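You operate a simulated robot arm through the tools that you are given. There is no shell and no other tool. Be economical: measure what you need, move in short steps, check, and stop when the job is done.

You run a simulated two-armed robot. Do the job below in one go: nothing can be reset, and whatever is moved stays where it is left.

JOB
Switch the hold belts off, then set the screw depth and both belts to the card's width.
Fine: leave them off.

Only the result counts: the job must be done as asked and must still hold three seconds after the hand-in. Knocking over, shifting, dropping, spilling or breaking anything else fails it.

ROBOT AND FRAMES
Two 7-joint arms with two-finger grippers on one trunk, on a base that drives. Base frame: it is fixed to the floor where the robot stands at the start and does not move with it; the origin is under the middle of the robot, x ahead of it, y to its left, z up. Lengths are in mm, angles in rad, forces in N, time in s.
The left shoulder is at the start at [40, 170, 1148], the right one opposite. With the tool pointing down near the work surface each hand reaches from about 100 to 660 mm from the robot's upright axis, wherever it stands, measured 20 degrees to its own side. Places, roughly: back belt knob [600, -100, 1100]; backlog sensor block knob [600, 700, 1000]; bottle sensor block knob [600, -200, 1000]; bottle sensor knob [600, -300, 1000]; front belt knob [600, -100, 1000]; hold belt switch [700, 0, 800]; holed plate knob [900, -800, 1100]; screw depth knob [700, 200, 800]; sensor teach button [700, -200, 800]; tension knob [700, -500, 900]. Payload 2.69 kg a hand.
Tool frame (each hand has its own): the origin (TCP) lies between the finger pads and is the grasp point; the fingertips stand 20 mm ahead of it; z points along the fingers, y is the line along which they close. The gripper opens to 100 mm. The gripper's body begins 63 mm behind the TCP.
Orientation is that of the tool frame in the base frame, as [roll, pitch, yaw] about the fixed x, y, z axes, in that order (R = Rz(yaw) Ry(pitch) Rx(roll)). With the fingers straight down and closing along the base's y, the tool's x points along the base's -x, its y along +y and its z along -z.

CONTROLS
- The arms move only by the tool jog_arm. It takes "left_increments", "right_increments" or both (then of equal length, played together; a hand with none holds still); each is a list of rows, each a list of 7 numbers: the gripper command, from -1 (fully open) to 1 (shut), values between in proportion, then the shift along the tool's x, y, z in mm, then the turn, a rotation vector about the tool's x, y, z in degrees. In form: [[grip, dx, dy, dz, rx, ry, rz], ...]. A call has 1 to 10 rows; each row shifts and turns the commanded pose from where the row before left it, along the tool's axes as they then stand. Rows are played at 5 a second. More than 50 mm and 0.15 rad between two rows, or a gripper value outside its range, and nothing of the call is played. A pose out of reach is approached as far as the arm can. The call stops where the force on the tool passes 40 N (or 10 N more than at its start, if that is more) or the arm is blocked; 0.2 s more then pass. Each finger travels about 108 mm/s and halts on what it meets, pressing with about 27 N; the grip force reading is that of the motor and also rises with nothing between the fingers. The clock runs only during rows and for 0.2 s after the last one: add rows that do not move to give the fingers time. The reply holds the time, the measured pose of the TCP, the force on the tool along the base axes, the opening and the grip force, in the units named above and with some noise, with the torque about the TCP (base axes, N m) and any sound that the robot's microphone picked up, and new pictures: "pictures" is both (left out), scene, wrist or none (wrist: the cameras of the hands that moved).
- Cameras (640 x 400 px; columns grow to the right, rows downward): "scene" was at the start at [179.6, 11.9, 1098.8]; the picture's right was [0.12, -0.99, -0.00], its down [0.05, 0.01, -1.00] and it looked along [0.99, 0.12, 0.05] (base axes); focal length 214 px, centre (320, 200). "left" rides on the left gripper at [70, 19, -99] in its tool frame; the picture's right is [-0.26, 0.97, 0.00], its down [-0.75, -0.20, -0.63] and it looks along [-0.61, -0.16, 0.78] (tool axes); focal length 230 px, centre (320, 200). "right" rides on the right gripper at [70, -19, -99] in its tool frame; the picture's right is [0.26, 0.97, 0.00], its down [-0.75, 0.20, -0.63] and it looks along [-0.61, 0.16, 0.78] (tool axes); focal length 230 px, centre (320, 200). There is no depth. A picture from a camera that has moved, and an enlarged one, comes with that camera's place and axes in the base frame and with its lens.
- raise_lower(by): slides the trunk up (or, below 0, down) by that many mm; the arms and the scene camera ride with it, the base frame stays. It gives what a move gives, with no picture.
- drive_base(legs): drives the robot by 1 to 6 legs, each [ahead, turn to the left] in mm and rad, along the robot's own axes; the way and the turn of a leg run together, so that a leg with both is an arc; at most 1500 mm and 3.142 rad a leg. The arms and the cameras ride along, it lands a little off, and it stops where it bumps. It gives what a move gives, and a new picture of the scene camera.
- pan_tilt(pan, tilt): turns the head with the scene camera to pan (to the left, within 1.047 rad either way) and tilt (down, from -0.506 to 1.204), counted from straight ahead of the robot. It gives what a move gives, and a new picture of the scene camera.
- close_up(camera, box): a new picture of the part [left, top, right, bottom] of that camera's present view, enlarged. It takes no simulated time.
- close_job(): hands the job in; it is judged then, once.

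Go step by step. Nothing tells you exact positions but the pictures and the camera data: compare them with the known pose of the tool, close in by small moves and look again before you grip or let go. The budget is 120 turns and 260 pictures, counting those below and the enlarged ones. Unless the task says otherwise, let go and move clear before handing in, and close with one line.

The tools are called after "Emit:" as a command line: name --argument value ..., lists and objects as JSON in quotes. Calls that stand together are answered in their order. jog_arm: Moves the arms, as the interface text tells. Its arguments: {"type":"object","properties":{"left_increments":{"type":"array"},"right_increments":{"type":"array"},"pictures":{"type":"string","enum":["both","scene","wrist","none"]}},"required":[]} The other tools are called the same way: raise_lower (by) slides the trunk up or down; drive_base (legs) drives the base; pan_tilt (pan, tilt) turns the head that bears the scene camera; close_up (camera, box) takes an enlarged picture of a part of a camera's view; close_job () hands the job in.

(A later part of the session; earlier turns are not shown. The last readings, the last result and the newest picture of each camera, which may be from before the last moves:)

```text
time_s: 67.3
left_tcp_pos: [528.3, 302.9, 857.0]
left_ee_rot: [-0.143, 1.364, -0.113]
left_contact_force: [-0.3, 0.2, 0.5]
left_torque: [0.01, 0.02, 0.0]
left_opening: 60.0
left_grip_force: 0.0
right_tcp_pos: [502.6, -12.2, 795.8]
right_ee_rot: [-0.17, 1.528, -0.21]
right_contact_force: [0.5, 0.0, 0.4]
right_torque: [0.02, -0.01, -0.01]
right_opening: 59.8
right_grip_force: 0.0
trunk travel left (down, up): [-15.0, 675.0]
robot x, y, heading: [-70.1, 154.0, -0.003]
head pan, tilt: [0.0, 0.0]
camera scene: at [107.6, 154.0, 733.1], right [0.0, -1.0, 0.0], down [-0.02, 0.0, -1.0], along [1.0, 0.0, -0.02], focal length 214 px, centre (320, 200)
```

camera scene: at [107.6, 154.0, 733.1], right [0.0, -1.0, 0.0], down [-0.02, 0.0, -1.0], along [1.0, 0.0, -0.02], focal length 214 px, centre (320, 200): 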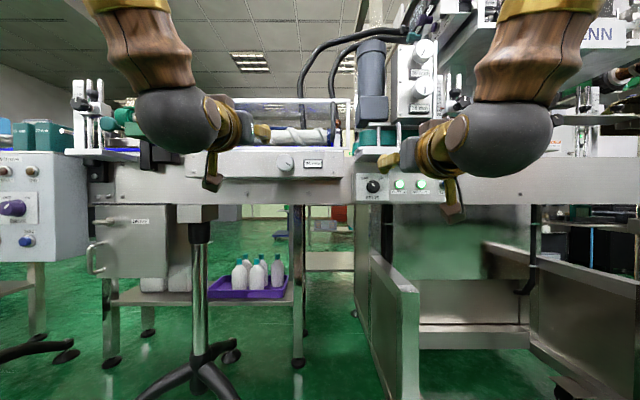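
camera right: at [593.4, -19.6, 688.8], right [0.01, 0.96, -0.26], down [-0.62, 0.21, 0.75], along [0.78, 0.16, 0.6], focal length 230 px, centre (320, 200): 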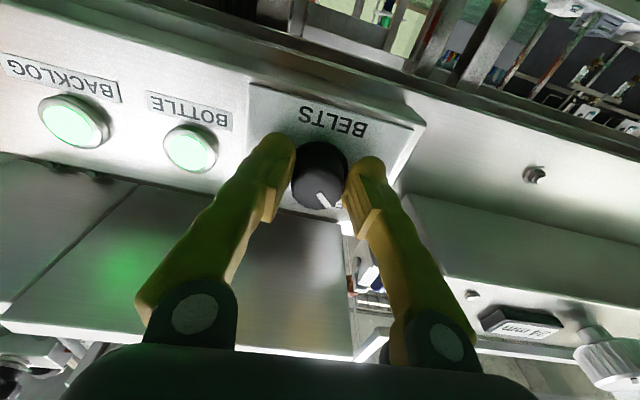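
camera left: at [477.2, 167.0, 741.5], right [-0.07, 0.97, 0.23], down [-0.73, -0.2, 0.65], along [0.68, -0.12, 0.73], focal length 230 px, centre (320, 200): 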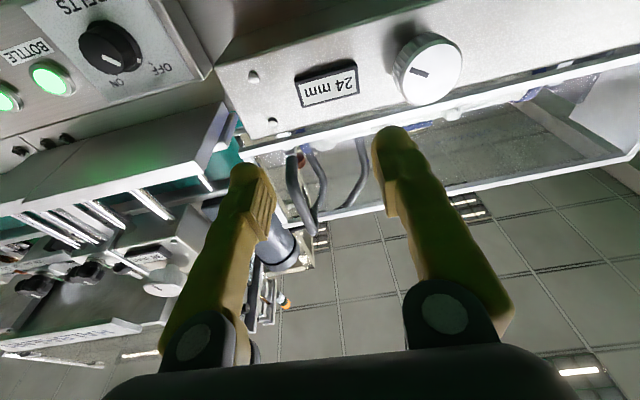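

The screw knob is at about (640, 240, 815), now in front of the left hand. I'll level the hand and bring it before the knob.

Emit:
jog_arm --left_increments '[[-0.2, 0, 0, 0, 0, 6, 0], [-0.2, 0, 0, 0, 0, 6, 0], [-0.2, 14, -20, 16, 0, 0, 0], [-0.2, 14, -20, 16, 0, 0, 0], [-0.2, 13, -20, 16, 0, 0, 0], [-0.2, 0, 0, 0, 0, 0, 0]]' --pictures "wrist"

```text
time_s: 68.7
left_tcp_pos: [579.4, 241.9, 818.2]
left_ee_rot: [-1.724, 1.541, -1.696]
left_contact_force: [0.1, -0.8, 0.0]
left_torque: [-0.02, 0.02, -0.01]
left_opening: 60.0
left_grip_force: 0.1
right_tcp_pos: [502.6, -11.4, 795.7]
right_ee_rot: [-0.17, 1.528, -0.209]
right_contact_force: [-0.3, -0.4, 1.1]
right_torque: [-0.01, -0.02, 0.02]
right_opening: 60.0
right_grip_force: 0.0
trunk travel left (down, up): [-15.0, 675.0]
robot x, y, heading: [-70.7, 157.3, -0.007]
head pan, tilt: [0.0, 0.0]
camera left: at [479.5, 255.8, 747.4], right [-0.03, 0.97, 0.23], down [-0.62, -0.2, 0.76], along [0.78, -0.12, 0.61], focal length 230 px, centre (320, 200)
```

left: 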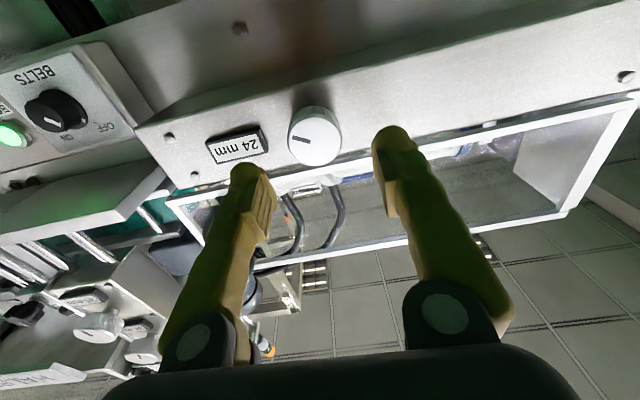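

The knob face is at ≈(640, 241, 815). Approach 50 mm and grip.

Emit:
jog_arm --left_increments '[[-0.2, 3, -1, 17, 0, 0, 0], [-0.2, 0, 0, 17, 0, 0, 0], [-0.2, 0, 0, 17, 0, 0, 0], [-0.2, 0, 0, 0, 0, 0, 0], [0.1, 0, 0, 0, 0, 0, 0], [0.4, 0, 0, 0, 0, 0, 0], [0.6, 0, 0, 0, 0, 0, 0]]' --pictures "wrist"

```text
time_s: 70.3
left_tcp_pos: [630.0, 238.0, 816.3]
left_ee_rot: [-1.764, 1.546, -1.742]
left_contact_force: [5.6, -22.2, 1.3]
left_torque: [0.09, -0.05, -0.63]
left_opening: 40.3
left_grip_force: 45.2
right_tcp_pos: [501.8, -12.8, 795.2]
right_ee_rot: [-0.126, 1.529, -0.164]
right_contact_force: [-0.4, -0.6, -0.7]
right_torque: [-0.01, -0.05, -0.02]
right_opening: 59.9
right_grip_force: 0.1
trunk travel left (down, up): [-15.0, 675.0]
robot x, y, heading: [-67.1, 153.3, -0.0]
head pan, tilt: [0.0, 0.0]
camera left: at [530.8, 253.5, 744.3], right [-0.02, 0.97, 0.23], down [-0.62, -0.19, 0.76], along [0.78, -0.13, 0.61], focal length 230 px, centre (320, 200)
```

left: 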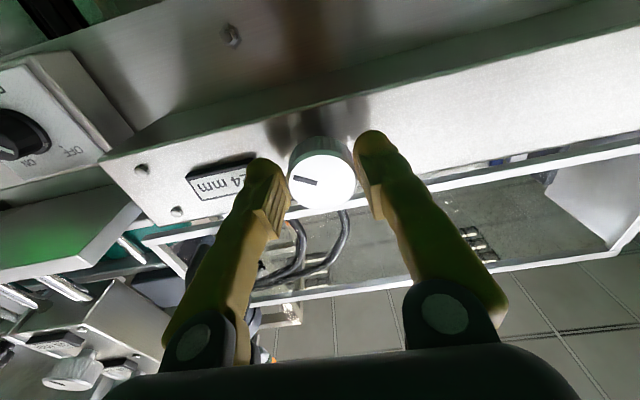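

Gripped (40 mm). Turn clockwise 33° and look at the display.

Emit:
jog_arm --left_increments '[[0.5, 0, 0, 0, 0, 0, 8.2], [0.5, 0, 0, 0, 0, 0, 8.2], [0.5, 0, 0, 0, 0, 0, 8.2], [0.5, 0, 0, 0, 0, 0, 8.2], [0.5, 0, 0, 0, 0, 0, 0]]' --pictures "none"

Emit:
close_up --camera "left" --box '[120, 80, 440, 280]'

Emit:
close_up --camera "scene" --box '[260, 140, 360, 200]'

```text
time_s: 71.5
left_tcp_pos: [630.0, 241.1, 814.6]
left_ee_rot: [1.577, 1.025, 1.602]
left_contact_force: [11.7, -18.1, 6.4]
left_torque: [0.09, -0.29, -0.27]
left_opening: 40.1
left_grip_force: 45.1
right_tcp_pos: [501.8, -13.4, 796.3]
right_ee_rot: [-0.129, 1.53, -0.168]
right_contact_force: [0.3, -0.5, 0.4]
right_torque: [0.01, -0.02, 0.02]
right_opening: 60.3
right_grip_force: 0.1
trunk travel left (down, up): [-15.0, 675.0]
robot x, y, heading: [-69.5, 153.9, -0.008]
head pan, tilt: [0.0, 0.0]
```

```text
2.00 times, centred on (280, 180) of left
camera zoom: at [529.8, 290.7, 764.9], right [-0.02, 0.69, 0.72], down [-0.61, -0.58, 0.54], along [0.79, -0.43, 0.43], focal length 460 px, centre (400, 240)
```

zoom: 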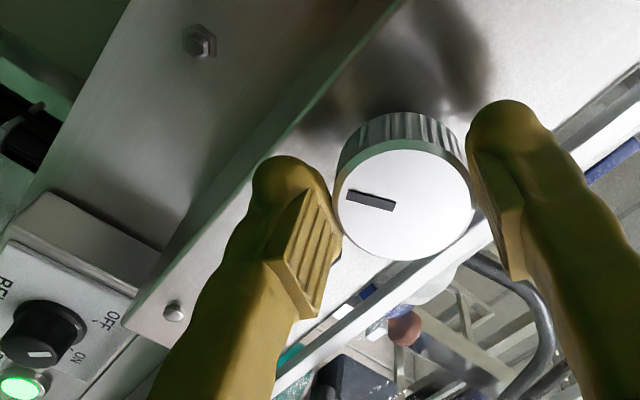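

```text
6.40 times, centred on (310, 170) of scene
camera zoom: at [108.0, 152.8, 733.1], right [-0.01, -1.0, 0.0], down [-0.02, 0.0, -1.0], along [1.0, -0.01, -0.02], focal length 1373 px, centre (384, 392)
```

zoom: 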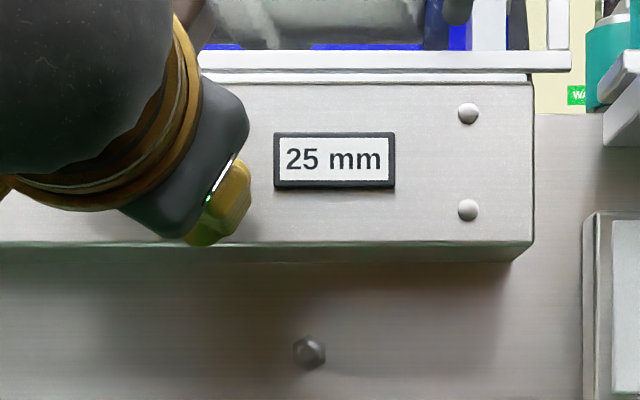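

33° clockwise gave +1 mm (24→25), so about 10 mm per turn: I need some 3.8 turns. I'll test how far the wrist can roll.

Emit:
jog_arm --left_increments '[[0.5, 0, 0, 0, 0, 0, 8.4], [0.5, 0, 0, 0, 0, 0, 8.4], [0.5, 0, 0, 0, 0, 0, 8.4], [0.5, 0, 0, 0, 0, 0, 8.4], [0.5, 0, 0, 0, 0, 0, 8.4], [0.5, 0, 0, 0, 0, 0, 8.4], [0.5, 0, 0, 0, 0, 0, 0]]' --pictures "none"

Emit:
close_up --camera "scene" --box '[260, 140, 360, 200]'

```text
time_s: 73.1
left_tcp_pos: [628.5, 243.5, 819.7]
left_ee_rot: [1.564, 0.149, 1.604]
left_contact_force: [17.7, 0.2, 24.8]
left_torque: [-0.13, -0.06, 0.36]
left_opening: 40.5
left_grip_force: 45.2
right_tcp_pos: [502.5, -12.0, 797.3]
right_ee_rot: [-0.163, 1.53, -0.201]
right_contact_force: [0.3, -0.6, 0.3]
right_torque: [0.0, 0.05, 0.01]
right_opening: 60.1
right_grip_force: 0.1
trunk travel left (down, up): [-15.0, 675.0]
robot x, y, heading: [-65.6, 151.2, -0.005]
head pan, tilt: [0.0, 0.0]
```

```text
6.40 times, centred on (310, 170) of scene
camera zoom: at [107.3, 153.8, 733.3], right [0.0, -1.0, 0.0], down [-0.02, 0.0, -1.0], along [1.0, 0.0, -0.02], focal length 1373 px, centre (384, 392)
```

zoom: 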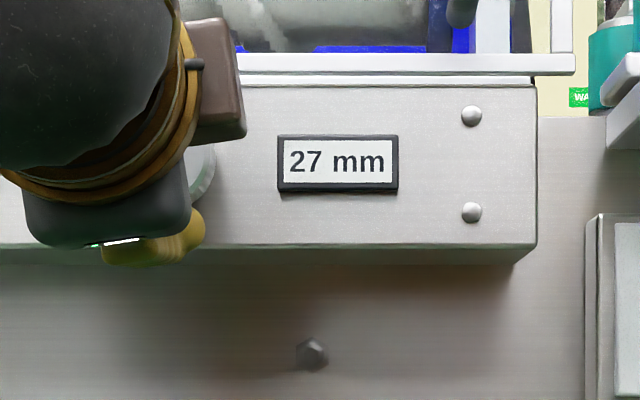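

Roll 81° is fine, display 27. Push further.

Emit:
jog_arm --left_increments '[[0.5, 0, 0, 0, 0, 0, 8.4], [0.5, 0, 0, 0, 0, 0, 8.4], [0.5, 0, 0, 0, 0, 0, 8.4], [0.5, 0, 0, 0, 0, 0, 8.4], [0.5, 0, 0, 0, 0, 0, 8.4], [0.5, 0, 0, 0, 0, 0, 8.4], [0.5, 0, 0, 0, 0, 0, 0]]' --pictures "none"

Emit:
close_up --camera "scene" --box '[240, 140, 360, 200]'

```text
time_s: 74.7
left_tcp_pos: [629.2, 242.9, 822.3]
left_ee_rot: [1.558, -0.727, 1.608]
left_contact_force: [1.6, -21.1, 25.2]
left_torque: [-0.11, -0.9, -0.24]
left_opening: 40.3
left_grip_force: 45.0
right_tcp_pos: [501.0, -13.1, 797.7]
right_ee_rot: [-0.112, 1.524, -0.151]
right_contact_force: [-0.2, -0.1, -0.1]
right_torque: [0.03, -0.01, 0.03]
right_opening: 59.8
right_grip_force: 0.0
trunk travel left (down, up): [-15.0, 675.0]
robot x, y, heading: [-68.1, 151.4, -0.002]
head pan, tilt: [0.0, 0.0]
```

```text
5.33 times, centred on (300, 170) of scene
camera zoom: at [106.1, 152.5, 733.5], right [0.0, -1.0, 0.0], down [-0.01, 0.0, -1.0], along [1.0, 0.0, -0.01], focal length 1144 px, centre (427, 360)
```

zoom: 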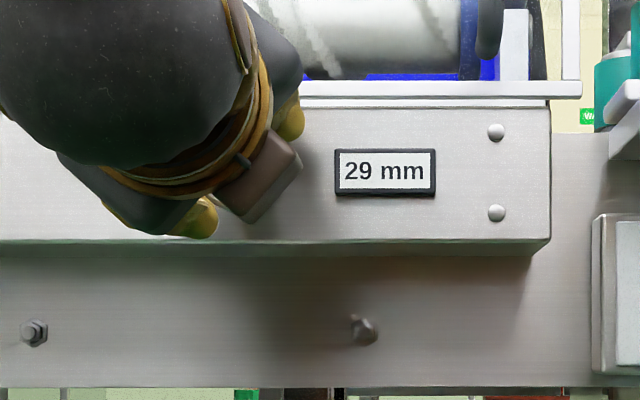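

Excellent, roll 131° and display 29. Continue to see the limit.

Emit:
jog_arm --left_increments '[[0.5, 0, 0, 0, 0, 0, 8.4], [0.5, 0, 0, 0, 0, 0, 8.4], [0.5, 0, 0, 0, 0, 0, 8.4], [0.5, 0, 0, 0, 0, 0, 8.4], [0.5, 0, 0, 0, 0, 0, 8.4], [0.5, 0, 0, 0, 0, 0, 8.4], [0.5, 0, 0, 0, 0, 0, 0]]' --pictures "none"

Emit:
close_up --camera "scene" --box '[240, 140, 360, 200]'

```text
time_s: 75.1
left_tcp_pos: [617.1, 246.7, 834.2]
left_ee_rot: [1.539, -0.787, 1.622]
left_contact_force: [-1.6, -0.5, 0.1]
left_torque: [-0.03, 0.02, -0.06]
left_opening: 0.1
left_grip_force: 28.8
right_tcp_pos: [487.7, -12.0, 807.2]
right_ee_rot: [-0.133, 1.51, -0.171]
right_contact_force: [-0.4, 0.0, 0.2]
right_torque: [0.03, 0.08, -0.04]
right_opening: 60.0
right_grip_force: 0.1
trunk travel left (down, up): [-15.0, 675.0]
robot x, y, heading: [-66.6, 152.1, -0.005]
head pan, tilt: [0.0, 0.0]
stopped in row 1 (left hand): the force on the tool passed its limit at 47 N (the readings are from after the stop); the commanded pose is now the measured one
```

```text
5.33 times, centred on (300, 170) of scene
camera zoom: at [106.5, 154.4, 733.2], right [-0.01, -1.0, 0.0], down [-0.02, 0.0, -1.0], along [1.0, -0.01, -0.02], focal length 1144 px, centre (427, 360)
```

zoom: 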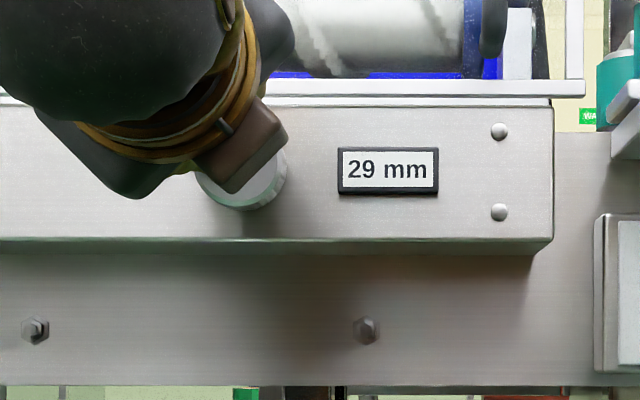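

Side load slipped the grip, so the hand came off the knob; display holds at 29. I'll back off, re-centre and unwind the roll with the fingers open.

Emit:
jog_arm --left_increments '[[0.0, 0, 0, -20, 0, 0, 0], [-0.3, -17, -10, 0, 0, 0, -8.5], [-0.3, 0, 0, 0, 0, 0, -8.5], [-0.3, 0, 0, 0, 0, 0, -8.5], [-0.3, 0, 0, 0, 0, 0, -8.5], [-0.3, 0, 0, 0, 0, 0, -8.5], [-0.3, 0, 0, 0, 0, 0, -8.5], [-0.3, 0, 0, 0, 0, 0, -8.5], [-0.3, 0, 0, 0, 0, 0, -8.5], [-0.3, 0, 0, 0, 0, 0, -8.5]]' --pictures "none"

Emit:
jog_arm --left_increments '[[-0.3, 0, 0, 0, 0, 0, -8.5], [-0.3, 0, 0, 0, 0, 0, -8.5], [-0.3, 0, 0, 0, 0, 0, -8.5], [-0.3, 0, 0, 0, 0, 0, -8.5], [-0.3, 0, 0, 0, 0, 0, -8.5], [-0.3, 0, 0, 0, 0, 0, -8.5], [-0.3, 0, 0, 0, 0, 0, -8.5], [-0.3, 0, 0, 0, 0, 0, -8.5], [-0.3, 0, 0, 0, 0, 0, 0]]' --pictures "wrist"

```text
time_s: 77.3
left_tcp_pos: [598.6, 239.6, 812.4]
left_ee_rot: [1.55, 0.548, 1.587]
left_contact_force: [-0.2, 0.6, 0.1]
left_torque: [0.01, -0.02, 0.0]
left_opening: 64.9
left_grip_force: 0.1
right_tcp_pos: [489.9, -12.1, 805.3]
right_ee_rot: [-0.118, 1.514, -0.159]
right_contact_force: [-0.3, 0.4, -0.2]
right_torque: [0.0, -0.03, 0.02]
right_opening: 60.1
right_grip_force: 0.0
trunk travel left (down, up): [-15.0, 675.0]
robot x, y, heading: [-66.2, 152.9, -0.009]
head pan, tilt: [0.0, 0.0]
```

```text
time_s: 79.3
left_tcp_pos: [598.0, 239.3, 814.6]
left_ee_rot: [-1.459, 1.404, -1.431]
left_contact_force: [0.3, -0.3, 0.4]
left_torque: [0.02, 0.0, 0.0]
left_opening: 64.9
left_grip_force: 0.0
right_tcp_pos: [489.8, -13.2, 804.7]
right_ee_rot: [-0.121, 1.512, -0.162]
right_contact_force: [-0.4, -0.5, -0.1]
right_torque: [0.01, -0.01, 0.01]
right_opening: 59.9
right_grip_force: 0.0
trunk travel left (down, up): [-15.0, 675.0]
robot x, y, heading: [-67.7, 153.7, -0.004]
head pan, tilt: [0.0, 0.0]
camera left: at [501.6, 244.5, 738.5], right [-0.03, 0.99, 0.1], down [-0.64, -0.09, 0.76], along [0.77, -0.04, 0.64], focal length 230 px, centre (320, 200)
```

left: 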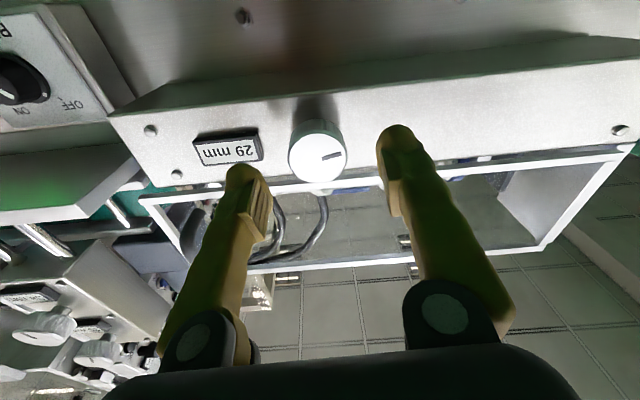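

Unwinding is accurate in free air. Continue to about −95°.

Emit:
jog_arm --left_increments '[[-0.3, 0, 0, 0, 0, 0, -8.5], [-0.3, 0, 0, 0, 0, 0, -8.5], [-0.3, 0, 0, 0, 0, 0, -8.5], [-0.3, 0, 0, 0, 0, 0, -8.5], [-0.3, 0, 0, 0, 0, 0, -8.5], [-0.3, 0, 0, 0, 0, 0, -8.5], [-0.3, 0, 0, 0, 0, 0, -8.5], [-0.3, 0, 0, 0, 0, 0, -8.5], [-0.3, 0, 0, 0, 0, 0, -8.5], [-0.3, 0, 0, 0, 0, 0, 0]]' --pictures "none"

```text
time_s: 81.5
left_tcp_pos: [602.1, 228.7, 891.4]
left_ee_rot: [-1.577, 0.078, -1.545]
left_contact_force: [-0.4, -0.5, 0.2]
left_torque: [-0.02, -0.02, 0.0]
left_opening: 64.8
left_grip_force: 0.1
left hand out of reach, approached as far as the arm can: row 6, 7, 8, 9
right_tcp_pos: [489.7, -12.2, 804.9]
right_ee_rot: [-0.122, 1.513, -0.16]
right_contact_force: [0.4, -0.5, 0.2]
right_torque: [0.01, -0.01, -0.03]
right_opening: 59.8
right_grip_force: 0.0
trunk travel left (down, up): [-15.0, 675.0]
robot x, y, heading: [-69.5, 154.6, -0.006]
head pan, tilt: [0.0, 0.0]
```

The useful roll range is about −45° to +130°. Return to −42° and check position.

Emit:
jog_arm --left_increments '[[-0.3, 0, 0, 0, 0, 0, 8.5], [-0.3, 0, 0, 0, 0, 0, 8.5], [-0.3, 0, 0, 0, 0, 0, 8.5], [-0.3, 0, 0, 0, 0, 0, 8.5], [-0.3, 0, 0, 0, 0, 0, 8.5], [-0.3, 0, 0, 0, 0, 0, 0], [-0.3, 0, 0, 0, 0, 0, 0]]' --pictures "none"

```text
time_s: 83.1
left_tcp_pos: [603.8, 228.4, 893.5]
left_ee_rot: [-1.543, 0.818, -1.525]
left_contact_force: [0.9, 0.3, 0.0]
left_torque: [0.01, -0.02, 0.0]
left_opening: 65.2
left_grip_force: 0.0
right_tcp_pos: [490.4, -11.9, 804.6]
right_ee_rot: [-0.12, 1.512, -0.159]
right_contact_force: [-0.1, -0.5, -0.1]
right_torque: [0.01, 0.0, 0.02]
right_opening: 60.0
right_grip_force: 0.0
trunk travel left (down, up): [-15.0, 675.0]
robot x, y, heading: [-68.2, 154.4, -0.009]
head pan, tilt: [0.0, 0.0]
```

Emit:
jog_arm --left_increments '[[-0.3, 16, 21, 0, 0, 0, 0], [-0.3, 16, 21, 0, 0, 0, 0], [-0.3, 16, 21, 0, 0, 0, 0], [-0.3, 0, 0, 0, 0, 0, 0], [-0.3, 0, 0, 0, 0, 0, 0]]' --pictures "wrist"

```text
time_s: 84.3
left_tcp_pos: [603.8, 241.8, 812.5]
left_ee_rot: [-1.544, 0.815, -1.524]
left_contact_force: [-0.4, 0.0, -0.5]
left_torque: [-0.01, -0.03, 0.0]
left_opening: 65.0
left_grip_force: 0.1
right_tcp_pos: [490.2, -12.2, 805.6]
right_ee_rot: [-0.12, 1.514, -0.158]
right_contact_force: [-0.1, 0.3, 0.7]
right_torque: [0.01, 0.04, -0.05]
right_opening: 59.9
right_grip_force: 0.1
trunk travel left (down, up): [-15.0, 675.0]
robot x, y, heading: [-74.0, 154.7, -0.011]
head pan, tilt: [0.0, 0.0]
camera left: at [507.6, 205.3, 745.6], right [-0.02, 0.88, -0.47], down [-0.65, 0.35, 0.67], along [0.76, 0.32, 0.57], focal length 230 px, centre (320, 200)
```

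left: 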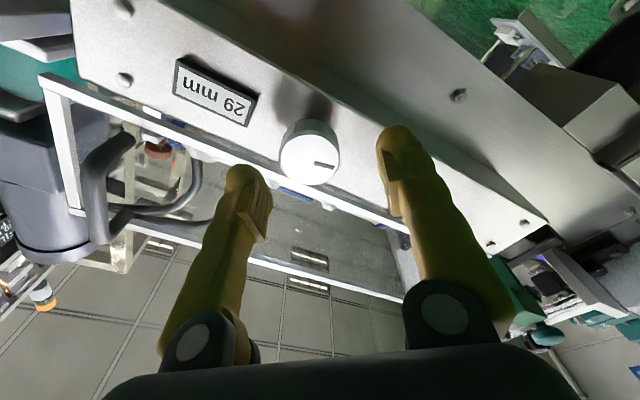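

From the grip readings the knob axis must be near (238, 820). I'll align to that, approach, grip at −43° roll, and start the turn.

Emit:
jog_arm --left_increments '[[-0.3, -3, -8, 0, 0.4, 1.7, 0], [-0.3, 0, 0, 14, 0, 0, 0], [-0.3, 0, 0, 14, 0, 0, 0], [-0.3, 0, 0, 0, 0, 0, 0], [0.0, 0, 0, 0, 0, 0, 0], [0.4, 0, 0, 0, 0, 0, 0], [0.6, 0, 0, 0, 0, 0, 0], [0.6, 0, 0, 0, 0, 0, 0]]' --pictures "wrist"

```text
time_s: 86.1
left_tcp_pos: [632.7, 238.6, 819.7]
left_ee_rot: [-1.57, 0.815, -1.568]
left_contact_force: [0.2, 5.0, -4.5]
left_torque: [-0.02, -0.03, 0.2]
left_opening: 40.4
left_grip_force: 44.9
right_tcp_pos: [490.5, -10.5, 805.9]
right_ee_rot: [-0.129, 1.512, -0.166]
right_contact_force: [-0.4, -0.7, -0.4]
right_torque: [-0.02, -0.02, 0.02]
right_opening: 60.0
right_grip_force: 0.1
trunk travel left (down, up): [-15.0, 675.0]
robot x, y, heading: [-68.8, 152.9, -0.007]
head pan, tilt: [0.0, 0.0]
camera left: at [533.2, 204.0, 754.6], right [0.0, 0.88, -0.47], down [-0.63, 0.37, 0.68], along [0.78, 0.3, 0.55], focal length 230 px, centre (320, 200)
```

left: 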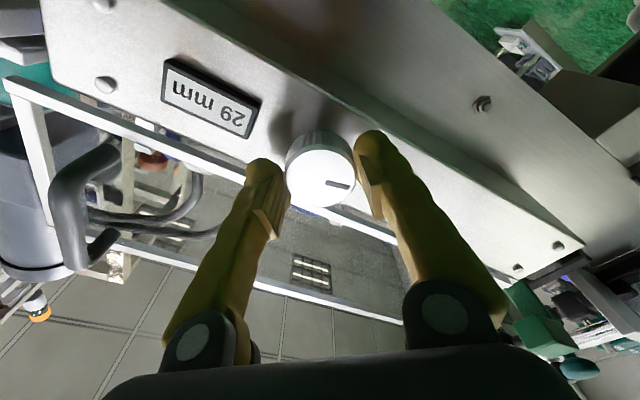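

Only 6 N side load now. Stroke: two calls of 10 × 8.5°.

Emit:
jog_arm --left_increments '[[0.6, 0, 0, 0, 0, 0, 8.5], [0.6, 0, 0, 0, 0, 0, 8.5], [0.6, 0, 0, 0, 0, 0, 8.5], [0.6, 0, 0, 0, 0, 0, 8.5], [0.6, 0, 0, 0, 0, 0, 8.5], [0.6, 0, 0, 0, 0, 0, 8.5], [0.6, 0, 0, 0, 0, 0, 8.5], [0.6, 0, 0, 0, 0, 0, 8.5], [0.6, 0, 0, 0, 0, 0, 8.5], [0.6, 0, 0, 0, 0, 0, 8.5]]' --pictures "none"

Emit:
jog_arm --left_increments '[[0.6, 0, 0, 0, 0, 0, 8.5], [0.6, 0, 0, 0, 0, 0, 8.5], [0.6, 0, 0, 0, 0, 0, 8.5], [0.6, 0, 0, 0, 0, 0, 8.5], [0.6, 0, 0, 0, 0, 0, 8.5], [0.6, 0, 0, 0, 0, 0, 8.5], [0.6, 0, 0, 0, 0, 0, 8.5], [0.6, 0, 0, 0, 0, 0, 8.5], [0.6, 0, 0, 0, 0, 0, 8.5], [0.6, 0, 0, 0, 0, 0, 8.5]]' --pictures "none"

Emit:
close_up --camera "scene" --box '[240, 140, 360, 200]'

```text
time_s: 88.3
left_tcp_pos: [630.8, 238.4, 819.7]
left_ee_rot: [1.575, 0.845, 1.576]
left_contact_force: [-22.5, 19.9, -18.1]
left_torque: [-0.03, 0.06, 0.31]
left_opening: 40.4
left_grip_force: 44.8
right_tcp_pos: [490.1, -10.3, 805.3]
right_ee_rot: [-0.153, 1.511, -0.195]
right_contact_force: [0.7, 0.4, 0.6]
right_torque: [0.01, 0.01, 0.0]
right_opening: 59.8
right_grip_force: 0.0
trunk travel left (down, up): [-15.0, 675.0]
robot x, y, heading: [-67.9, 155.0, -0.002]
head pan, tilt: [0.0, 0.0]
```

```text
time_s: 90.5
left_tcp_pos: [631.9, 238.6, 820.1]
left_ee_rot: [1.571, -0.643, 1.572]
left_contact_force: [-12.7, 20.0, -14.5]
left_torque: [0.01, 0.1, 0.52]
left_opening: 40.1
left_grip_force: 44.6
right_tcp_pos: [489.2, -10.3, 805.1]
right_ee_rot: [-0.155, 1.512, -0.195]
right_contact_force: [0.1, 0.3, -0.3]
right_torque: [-0.03, 0.02, 0.01]
right_opening: 59.9
right_grip_force: 0.0
trunk travel left (down, up): [-15.0, 675.0]
robot x, y, heading: [-66.2, 154.2, -0.01]
head pan, tilt: [0.0, 0.0]
```

```text
5.33 times, centred on (300, 170) of scene
camera zoom: at [107.7, 155.0, 733.1], right [-0.01, -1.0, 0.0], down [-0.02, 0.0, -1.0], along [1.0, -0.01, -0.02], focal length 1144 px, centre (427, 360)
```

zoom: 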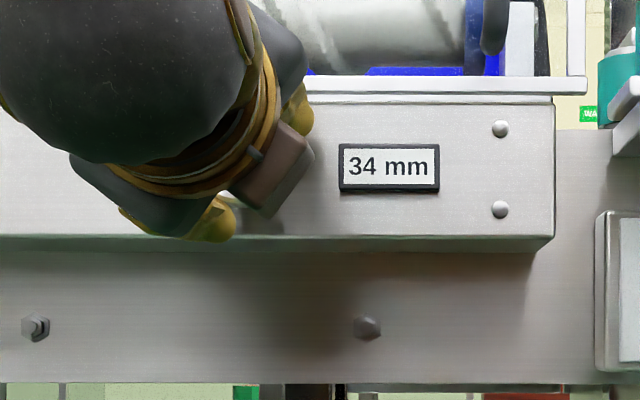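

34 mm now. Test extending the stroke by 5 more rows.

Emit:
jog_arm --left_increments '[[0.6, 0, 0, 0, 0, 0, 8.5], [0.6, 0, 0, 0, 0, 0, 8.5], [0.6, 0, 0, 0, 0, 0, 8.5], [0.6, 0, 0, 0, 0, 0, 8.5], [0.6, 0, 0, 0, 0, 0, 8.5]]' --pictures "none"

```text
time_s: 91.2
left_tcp_pos: [618.1, 244.2, 841.6]
left_ee_rot: [1.527, -1.004, 1.612]
left_contact_force: [-1.9, 0.1, 4.1]
left_torque: [-0.03, 0.45, -0.02]
left_opening: 0.2
left_grip_force: 28.8
right_tcp_pos: [473.9, -11.0, 816.8]
right_ee_rot: [-0.114, 1.492, -0.154]
right_contact_force: [-1.1, 0.6, 1.3]
right_torque: [0.02, 0.08, -0.07]
right_opening: 59.9
right_grip_force: 0.1
trunk travel left (down, up): [-15.0, 675.0]
robot x, y, heading: [-65.9, 152.3, -0.008]
head pan, tilt: [0.0, 0.0]
stopped in row 3 (left hand): the force on the tool passed its limit at 54 N (the readings are from after the stop); the commanded pose is now the measured one
```

The limit is around +130°. I'll re-centre, unwind to −43° and re-approach; afterwards each cycle can be done in place.

Emit:
jog_arm --left_increments '[[0.0, 0, 0, -15, 0, 0, 0], [-0.3, -22, -7, 0, 0.7, -1.1, -8], [-0.3, 0, 0, 0, 0, 0, -8.5], [-0.3, 0, 0, 0, 0, 0, -8.5], [-0.3, 0, 0, 0, 0, 0, -8.5], [-0.3, 0, 0, 0, 0, 0, -8.5], [-0.3, 0, 0, 0, 0, 0, -8.5], [-0.3, 0, 0, 0, 0, 0, -8.5], [-0.3, 0, 0, 0, 0, 0, -8.5], [-0.3, 0, 0, 0, 0, 0, -8.5]]' --pictures "none"

Emit:
jog_arm --left_increments '[[-0.3, 0, 0, 0, 0, 0, -8.5], [-0.3, 0, 0, 0, 0, 0, -8.5], [-0.3, 0, 0, 0, 0, 0, -8.5], [-0.3, 0, 0, 0, 0, 0, -8.5], [-0.3, 0, 0, 0, 0, 0, -8.5], [-0.3, 0, 0, 0, 0, 0, -8.5], [-0.3, 0, 0, 0, 0, 0, -8.5], [-0.3, 0, 0, 0, 0, 0, -8.5], [-0.3, 0, 0, 0, 0, 0, -8.5], [-0.3, 0, 0, 0, 0, 0, -8.5]]' --pictures "none"

Emit:
jog_arm --left_increments '[[-0.3, 0, 0, 0, 0, 0, -8.5], [-0.3, 0, 0, 0, 0, 0, -8.5], [-0.3, 0, 0, 0, 0, 0, -8.5], [-0.3, 0, 0, 0, 0, 0, 0]]' --pictures "wrist"

```text
time_s: 93.4
left_tcp_pos: [607.1, 237.2, 813.3]
left_ee_rot: [1.582, 0.322, 1.578]
left_contact_force: [0.3, 0.8, 0.6]
left_torque: [0.02, 0.0, -0.01]
left_opening: 64.9
left_grip_force: 0.1
right_tcp_pos: [476.8, -11.2, 814.2]
right_ee_rot: [-0.093, 1.499, -0.133]
right_contact_force: [0.8, -0.4, -0.2]
right_torque: [0.02, 0.01, -0.01]
right_opening: 59.9
right_grip_force: 0.0
trunk travel left (down, up): [-15.0, 675.0]
robot x, y, heading: [-69.9, 155.6, -0.008]
head pan, tilt: [0.0, 0.0]
```

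```text
time_s: 95.6
left_tcp_pos: [605.9, 237.8, 812.4]
left_ee_rot: [-1.617, 1.335, -1.614]
left_contact_force: [-0.6, 0.3, -0.4]
left_torque: [-0.02, 0.01, -0.03]
left_opening: 65.2
left_grip_force: 0.0
right_tcp_pos: [476.6, -12.6, 813.3]
right_ee_rot: [-0.091, 1.499, -0.133]
right_contact_force: [-0.5, -0.4, -0.1]
right_torque: [-0.01, -0.02, -0.01]
right_opening: 60.2
right_grip_force: 0.1
trunk travel left (down, up): [-15.0, 675.0]
robot x, y, heading: [-67.3, 156.2, -0.006]
head pan, tilt: [0.0, 0.0]
```

```text
time_s: 96.6
left_tcp_pos: [606.4, 237.0, 814.1]
left_ee_rot: [-1.588, 0.891, -1.581]
left_contact_force: [0.8, -0.5, 0.6]
left_torque: [-0.03, -0.01, 0.02]
left_opening: 65.0
left_grip_force: 0.1
right_tcp_pos: [477.0, -11.7, 814.0]
right_ee_rot: [-0.093, 1.498, -0.133]
right_contact_force: [0.2, -0.2, -0.1]
right_torque: [0.0, 0.03, 0.01]
right_opening: 59.7
right_grip_force: 0.1
trunk travel left (down, up): [-15.0, 675.0]
robot x, y, heading: [-67.8, 152.8, -0.008]
head pan, tilt: [0.0, 0.0]
camera left: at [506.9, 207.9, 747.1], right [-0.01, 0.91, -0.41], down [-0.62, 0.31, 0.72], along [0.78, 0.26, 0.57], focal length 230 px, centre (320, 200)
```

left: 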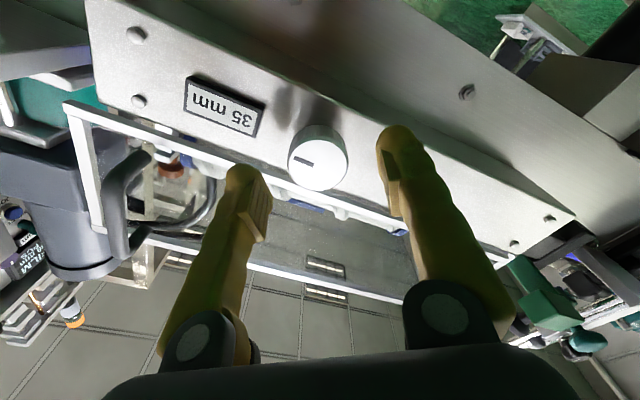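

Display 35. Align to (238.5, 820), approach, grip, stroke.

Emit:
jog_arm --left_increments '[[-0.3, -5.6, -2.6, 0, 0.5, -0.7, 0], [-0.3, 0, 0, 13, 0, 0, 0], [-0.3, 0, 0, 13, 0, 0, 0], [-0.3, 0, 0, 0, 0, 0, 0], [0.0, 0, 0, 0, 0, 0, 0], [0.4, 0, 0, 0, 0, 0, 0], [0.6, 0, 0, 0, 0, 0, 0], [0.6, 0, 0, 0, 0, 0, 0]]' --pictures "none"

Emit:
jog_arm --left_increments '[[0.6, 0, 0, 0, 0, 0, 8.5], [0.6, 0, 0, 0, 0, 0, 8.5], [0.6, 0, 0, 0, 0, 0, 8.5], [0.6, 0, 0, 0, 0, 0, 8.5], [0.6, 0, 0, 0, 0, 0, 8.5], [0.6, 0, 0, 0, 0, 0, 8.5], [0.6, 0, 0, 0, 0, 0, 8.5], [0.6, 0, 0, 0, 0, 0, 8.5], [0.6, 0, 0, 0, 0, 0, 8.5], [0.6, 0, 0, 0, 0, 0, 8.5]]' --pictures "none"

Emit:
jog_arm --left_increments '[[0.6, 0, 0, 0, 0, 0, 8.5], [0.6, 0, 0, 0, 0, 0, 8.5], [0.6, 0, 0, 0, 0, 0, 8.5], [0.6, 0, 0, 0, 0, 0, 8.5], [0.6, 0, 0, 0, 0, 0, 8.5], [0.6, 0, 0, 0, 0, 0, 8.5], [0.6, 0, 0, 0, 0, 0, 8.5], [0.6, 0, 0, 0, 0, 0, 8.5], [0.6, 0, 0, 0, 0, 0, 8.5]]' --pictures "none"

```text
time_s: 98.4
left_tcp_pos: [632.0, 238.9, 818.9]
left_ee_rot: [-1.564, 0.896, -1.559]
left_contact_force: [6.0, -2.9, 3.8]
left_torque: [0.01, -0.06, -0.06]
left_opening: 40.8
left_grip_force: 45.0
right_tcp_pos: [476.2, -12.4, 813.3]
right_ee_rot: [-0.089, 1.497, -0.129]
right_contact_force: [0.2, -0.8, 0.3]
right_torque: [0.01, 0.01, 0.01]
right_opening: 59.9
right_grip_force: 0.1
trunk travel left (down, up): [-15.0, 675.0]
robot x, y, heading: [-66.0, 151.7, -0.004]
head pan, tilt: [0.0, 0.0]
```

```text
time_s: 100.6
left_tcp_pos: [632.0, 238.8, 818.8]
left_ee_rot: [1.565, 0.764, 1.572]
left_contact_force: [2.5, 5.9, 3.8]
left_torque: [-0.04, 0.0, 0.06]
left_opening: 40.6
left_grip_force: 45.0
right_tcp_pos: [477.6, -11.6, 814.1]
right_ee_rot: [-0.1, 1.497, -0.136]
right_contact_force: [0.1, 0.5, -1.0]
right_torque: [-0.01, -0.02, -0.02]
right_opening: 60.0
right_grip_force: 0.0
trunk travel left (down, up): [-15.0, 675.0]
robot x, y, heading: [-70.6, 154.3, -0.005]
head pan, tilt: [0.0, 0.0]
```

```text
time_s: 102.6
left_tcp_pos: [633.6, 238.9, 820.4]
left_ee_rot: [1.563, -0.572, 1.58]
left_contact_force: [8.9, 7.7, 8.4]
left_torque: [0.01, -0.08, -0.03]
left_opening: 40.9
left_grip_force: 45.2
right_tcp_pos: [478.0, -12.1, 814.1]
right_ee_rot: [-0.099, 1.499, -0.139]
right_contact_force: [0.3, -0.2, -0.5]
right_torque: [-0.04, 0.02, -0.04]
right_opening: 60.0
right_grip_force: 0.1
trunk travel left (down, up): [-15.0, 675.0]
robot x, y, heading: [-65.2, 153.7, -0.006]
head pan, tilt: [0.0, 0.0]
```

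Forces are tiny now. Run a full in-place cycle: open, unwind, close, stroke.

Emit:
jog_arm --left_increments '[[-0.3, 0, 0, 0, 0, 0, 0], [-0.3, 0, 0, 0, 0, 0, -8.5], [-0.3, 0, 0, 0, 0, 0, -8.5], [-0.3, 0, 0, 0, 0, 0, -8.5], [-0.3, 0, 0, 0, 0, 0, -8.5], [-0.3, 0, 0, 0, 0, 0, -8.5], [-0.3, 0, 0, 0, 0, 0, -8.5], [-0.3, 0, 0, 0, 0, 0, -8.5], [-0.3, 0, 0, 0, 0, 0, -8.5], [-0.3, 0, 0, 0, 0, 0, -8.5]]' --pictures "none"

Emit:
jog_arm --left_increments '[[-0.3, 0, 0, 0, 0, 0, -8.5], [-0.3, 0, 0, 0, 0, 0, -8.5], [-0.3, 0, 0, 0, 0, 0, -8.5], [-0.3, 0, 0, 0, 0, 0, -8.5], [-0.3, 0, 0, 0, 0, 0, -8.5], [-0.3, 0, 0, 0, 0, 0, -8.5], [-0.3, 0, 0, 0, 0, 0, -8.5], [-0.3, 0, 0, 0, 0, 0, -8.5], [-0.3, 0, 0, 0, 0, 0, -8.5], [-0.3, 0, 0, 0, 0, 0, -8.5]]' --pictures "none"

Emit:
jog_arm --left_increments '[[-0.3, 0, 0, 0, 0, 0, 0], [0.0, 0, 0, 0, 0, 0, 0], [0.4, 0, 0, 0, 0, 0, 0], [0.6, 0, 0, 0, 0, 0, 0], [0.6, 0, 0, 0, 0, 0, 0], [0.6, 0, 0, 0, 0, 0, 8.5], [0.6, 0, 0, 0, 0, 0, 8.5], [0.6, 0, 0, 0, 0, 0, 8.5], [0.6, 0, 0, 0, 0, 0, 8.5], [0.6, 0, 0, 0, 0, 0, 8.5]]' --pictures "none"

Emit:
jog_arm --left_increments '[[0.6, 0, 0, 0, 0, 0, 8.5], [0.6, 0, 0, 0, 0, 0, 8.5], [0.6, 0, 0, 0, 0, 0, 8.5], [0.6, 0, 0, 0, 0, 0, 8.5], [0.6, 0, 0, 0, 0, 0, 8.5], [0.6, 0, 0, 0, 0, 0, 8.5], [0.6, 0, 0, 0, 0, 0, 8.5]]' --pictures "none"

Emit:
jog_arm --left_increments '[[0.6, 0, 0, 0, 0, 0, 8.5], [0.6, 0, 0, 0, 0, 0, 8.5], [0.6, 0, 0, 0, 0, 0, 8.5], [0.6, 0, 0, 0, 0, 0, 8.5], [0.6, 0, 0, 0, 0, 0, 8.5], [0.6, 0, 0, 0, 0, 0, 8.5], [0.6, 0, 0, 0, 0, 0, 8.5]]' --pictures "none"

Emit:
close_up --camera "scene" --box '[240, 140, 360, 200]'

```text
time_s: 104.8
left_tcp_pos: [633.2, 239.4, 818.7]
left_ee_rot: [1.565, 0.766, 1.571]
left_contact_force: [0.9, 0.0, -0.5]
left_torque: [-0.03, 0.02, 0.0]
left_opening: 64.9
left_grip_force: 0.0
right_tcp_pos: [477.9, -12.5, 813.7]
right_ee_rot: [-0.092, 1.5, -0.131]
right_contact_force: [0.0, 0.4, 0.2]
right_torque: [0.03, -0.01, -0.03]
right_opening: 59.9
right_grip_force: 0.1
trunk travel left (down, up): [-15.0, 675.0]
robot x, y, heading: [-67.0, 153.9, -0.008]
head pan, tilt: [0.0, 0.0]
```

```text
time_s: 107.0
left_tcp_pos: [632.6, 240.0, 819.7]
left_ee_rot: [-1.565, 0.89, -1.56]
left_contact_force: [0.2, -0.9, -0.6]
left_torque: [0.01, 0.0, 0.0]
left_opening: 65.1
left_grip_force: 0.1
right_tcp_pos: [476.3, -12.5, 813.0]
right_ee_rot: [-0.092, 1.499, -0.132]
right_contact_force: [-0.1, 0.5, -0.8]
right_torque: [0.02, 0.02, -0.01]
right_opening: 59.7
right_grip_force: 0.0
trunk travel left (down, up): [-15.0, 675.0]
robot x, y, heading: [-69.6, 153.2, -0.004]
head pan, tilt: [0.0, 0.0]
```

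```text
time_s: 109.2
left_tcp_pos: [631.7, 239.0, 819.3]
left_ee_rot: [1.511, 1.504, 1.514]
left_contact_force: [-2.0, 0.7, 0.3]
left_torque: [-0.02, -0.66, 0.11]
left_opening: 40.9
left_grip_force: 45.1
right_tcp_pos: [477.7, -12.1, 814.9]
right_ee_rot: [-0.093, 1.496, -0.132]
right_contact_force: [-0.6, -0.6, -0.3]
right_torque: [0.02, -0.01, 0.0]
right_opening: 60.0
right_grip_force: 0.0
trunk travel left (down, up): [-15.0, 675.0]
robot x, y, heading: [-71.8, 152.0, -0.009]
head pan, tilt: [0.0, 0.0]
```

```text
time_s: 110.8
left_tcp_pos: [632.1, 240.6, 818.8]
left_ee_rot: [1.566, 0.466, 1.575]
left_contact_force: [5.0, 4.1, 2.8]
left_torque: [-0.02, -0.15, -0.24]
left_opening: 40.7
left_grip_force: 44.8
right_tcp_pos: [478.3, -12.1, 813.4]
right_ee_rot: [-0.097, 1.497, -0.136]
right_contact_force: [0.5, 0.1, 0.9]
right_torque: [-0.01, 0.04, 0.0]
right_opening: 60.1
right_grip_force: 0.0
trunk travel left (down, up): [-15.0, 675.0]
robot x, y, heading: [-65.2, 148.8, -0.007]
head pan, tilt: [0.0, 0.0]
```

```text
time_s: 112.4
left_tcp_pos: [632.6, 238.7, 819.2]
left_ee_rot: [1.566, -0.573, 1.576]
left_contact_force: [2.5, -2.0, 1.5]
left_torque: [-0.63, -0.21, 0.16]
left_opening: 40.9
left_grip_force: 45.1
right_tcp_pos: [476.8, -11.8, 814.1]
right_ee_rot: [-0.09, 1.497, -0.13]
right_contact_force: [-0.4, -0.2, 0.7]
right_torque: [-0.02, 0.02, -0.03]
right_opening: 60.2
right_grip_force: 0.0
trunk travel left (down, up): [-15.0, 675.0]
robot x, y, heading: [-68.3, 153.4, -0.006]
head pan, tilt: [0.0, 0.0]
```

```text
5.33 times, centred on (300, 170) of scene
camera zoom: at [107.6, 153.6, 733.1], right [-0.01, -1.0, 0.0], down [-0.02, 0.0, -1.0], along [1.0, -0.01, -0.02], focal length 1144 px, centre (427, 360)
```

zoom: 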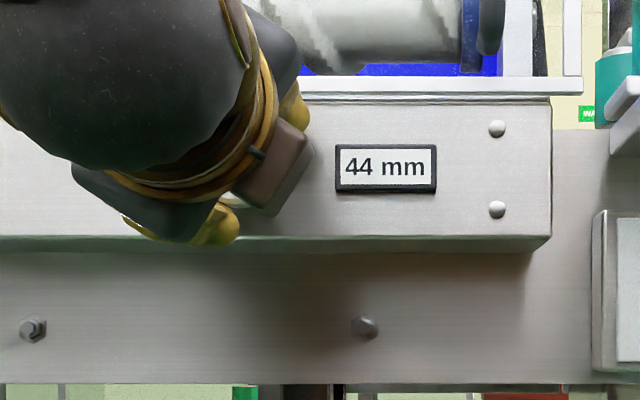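

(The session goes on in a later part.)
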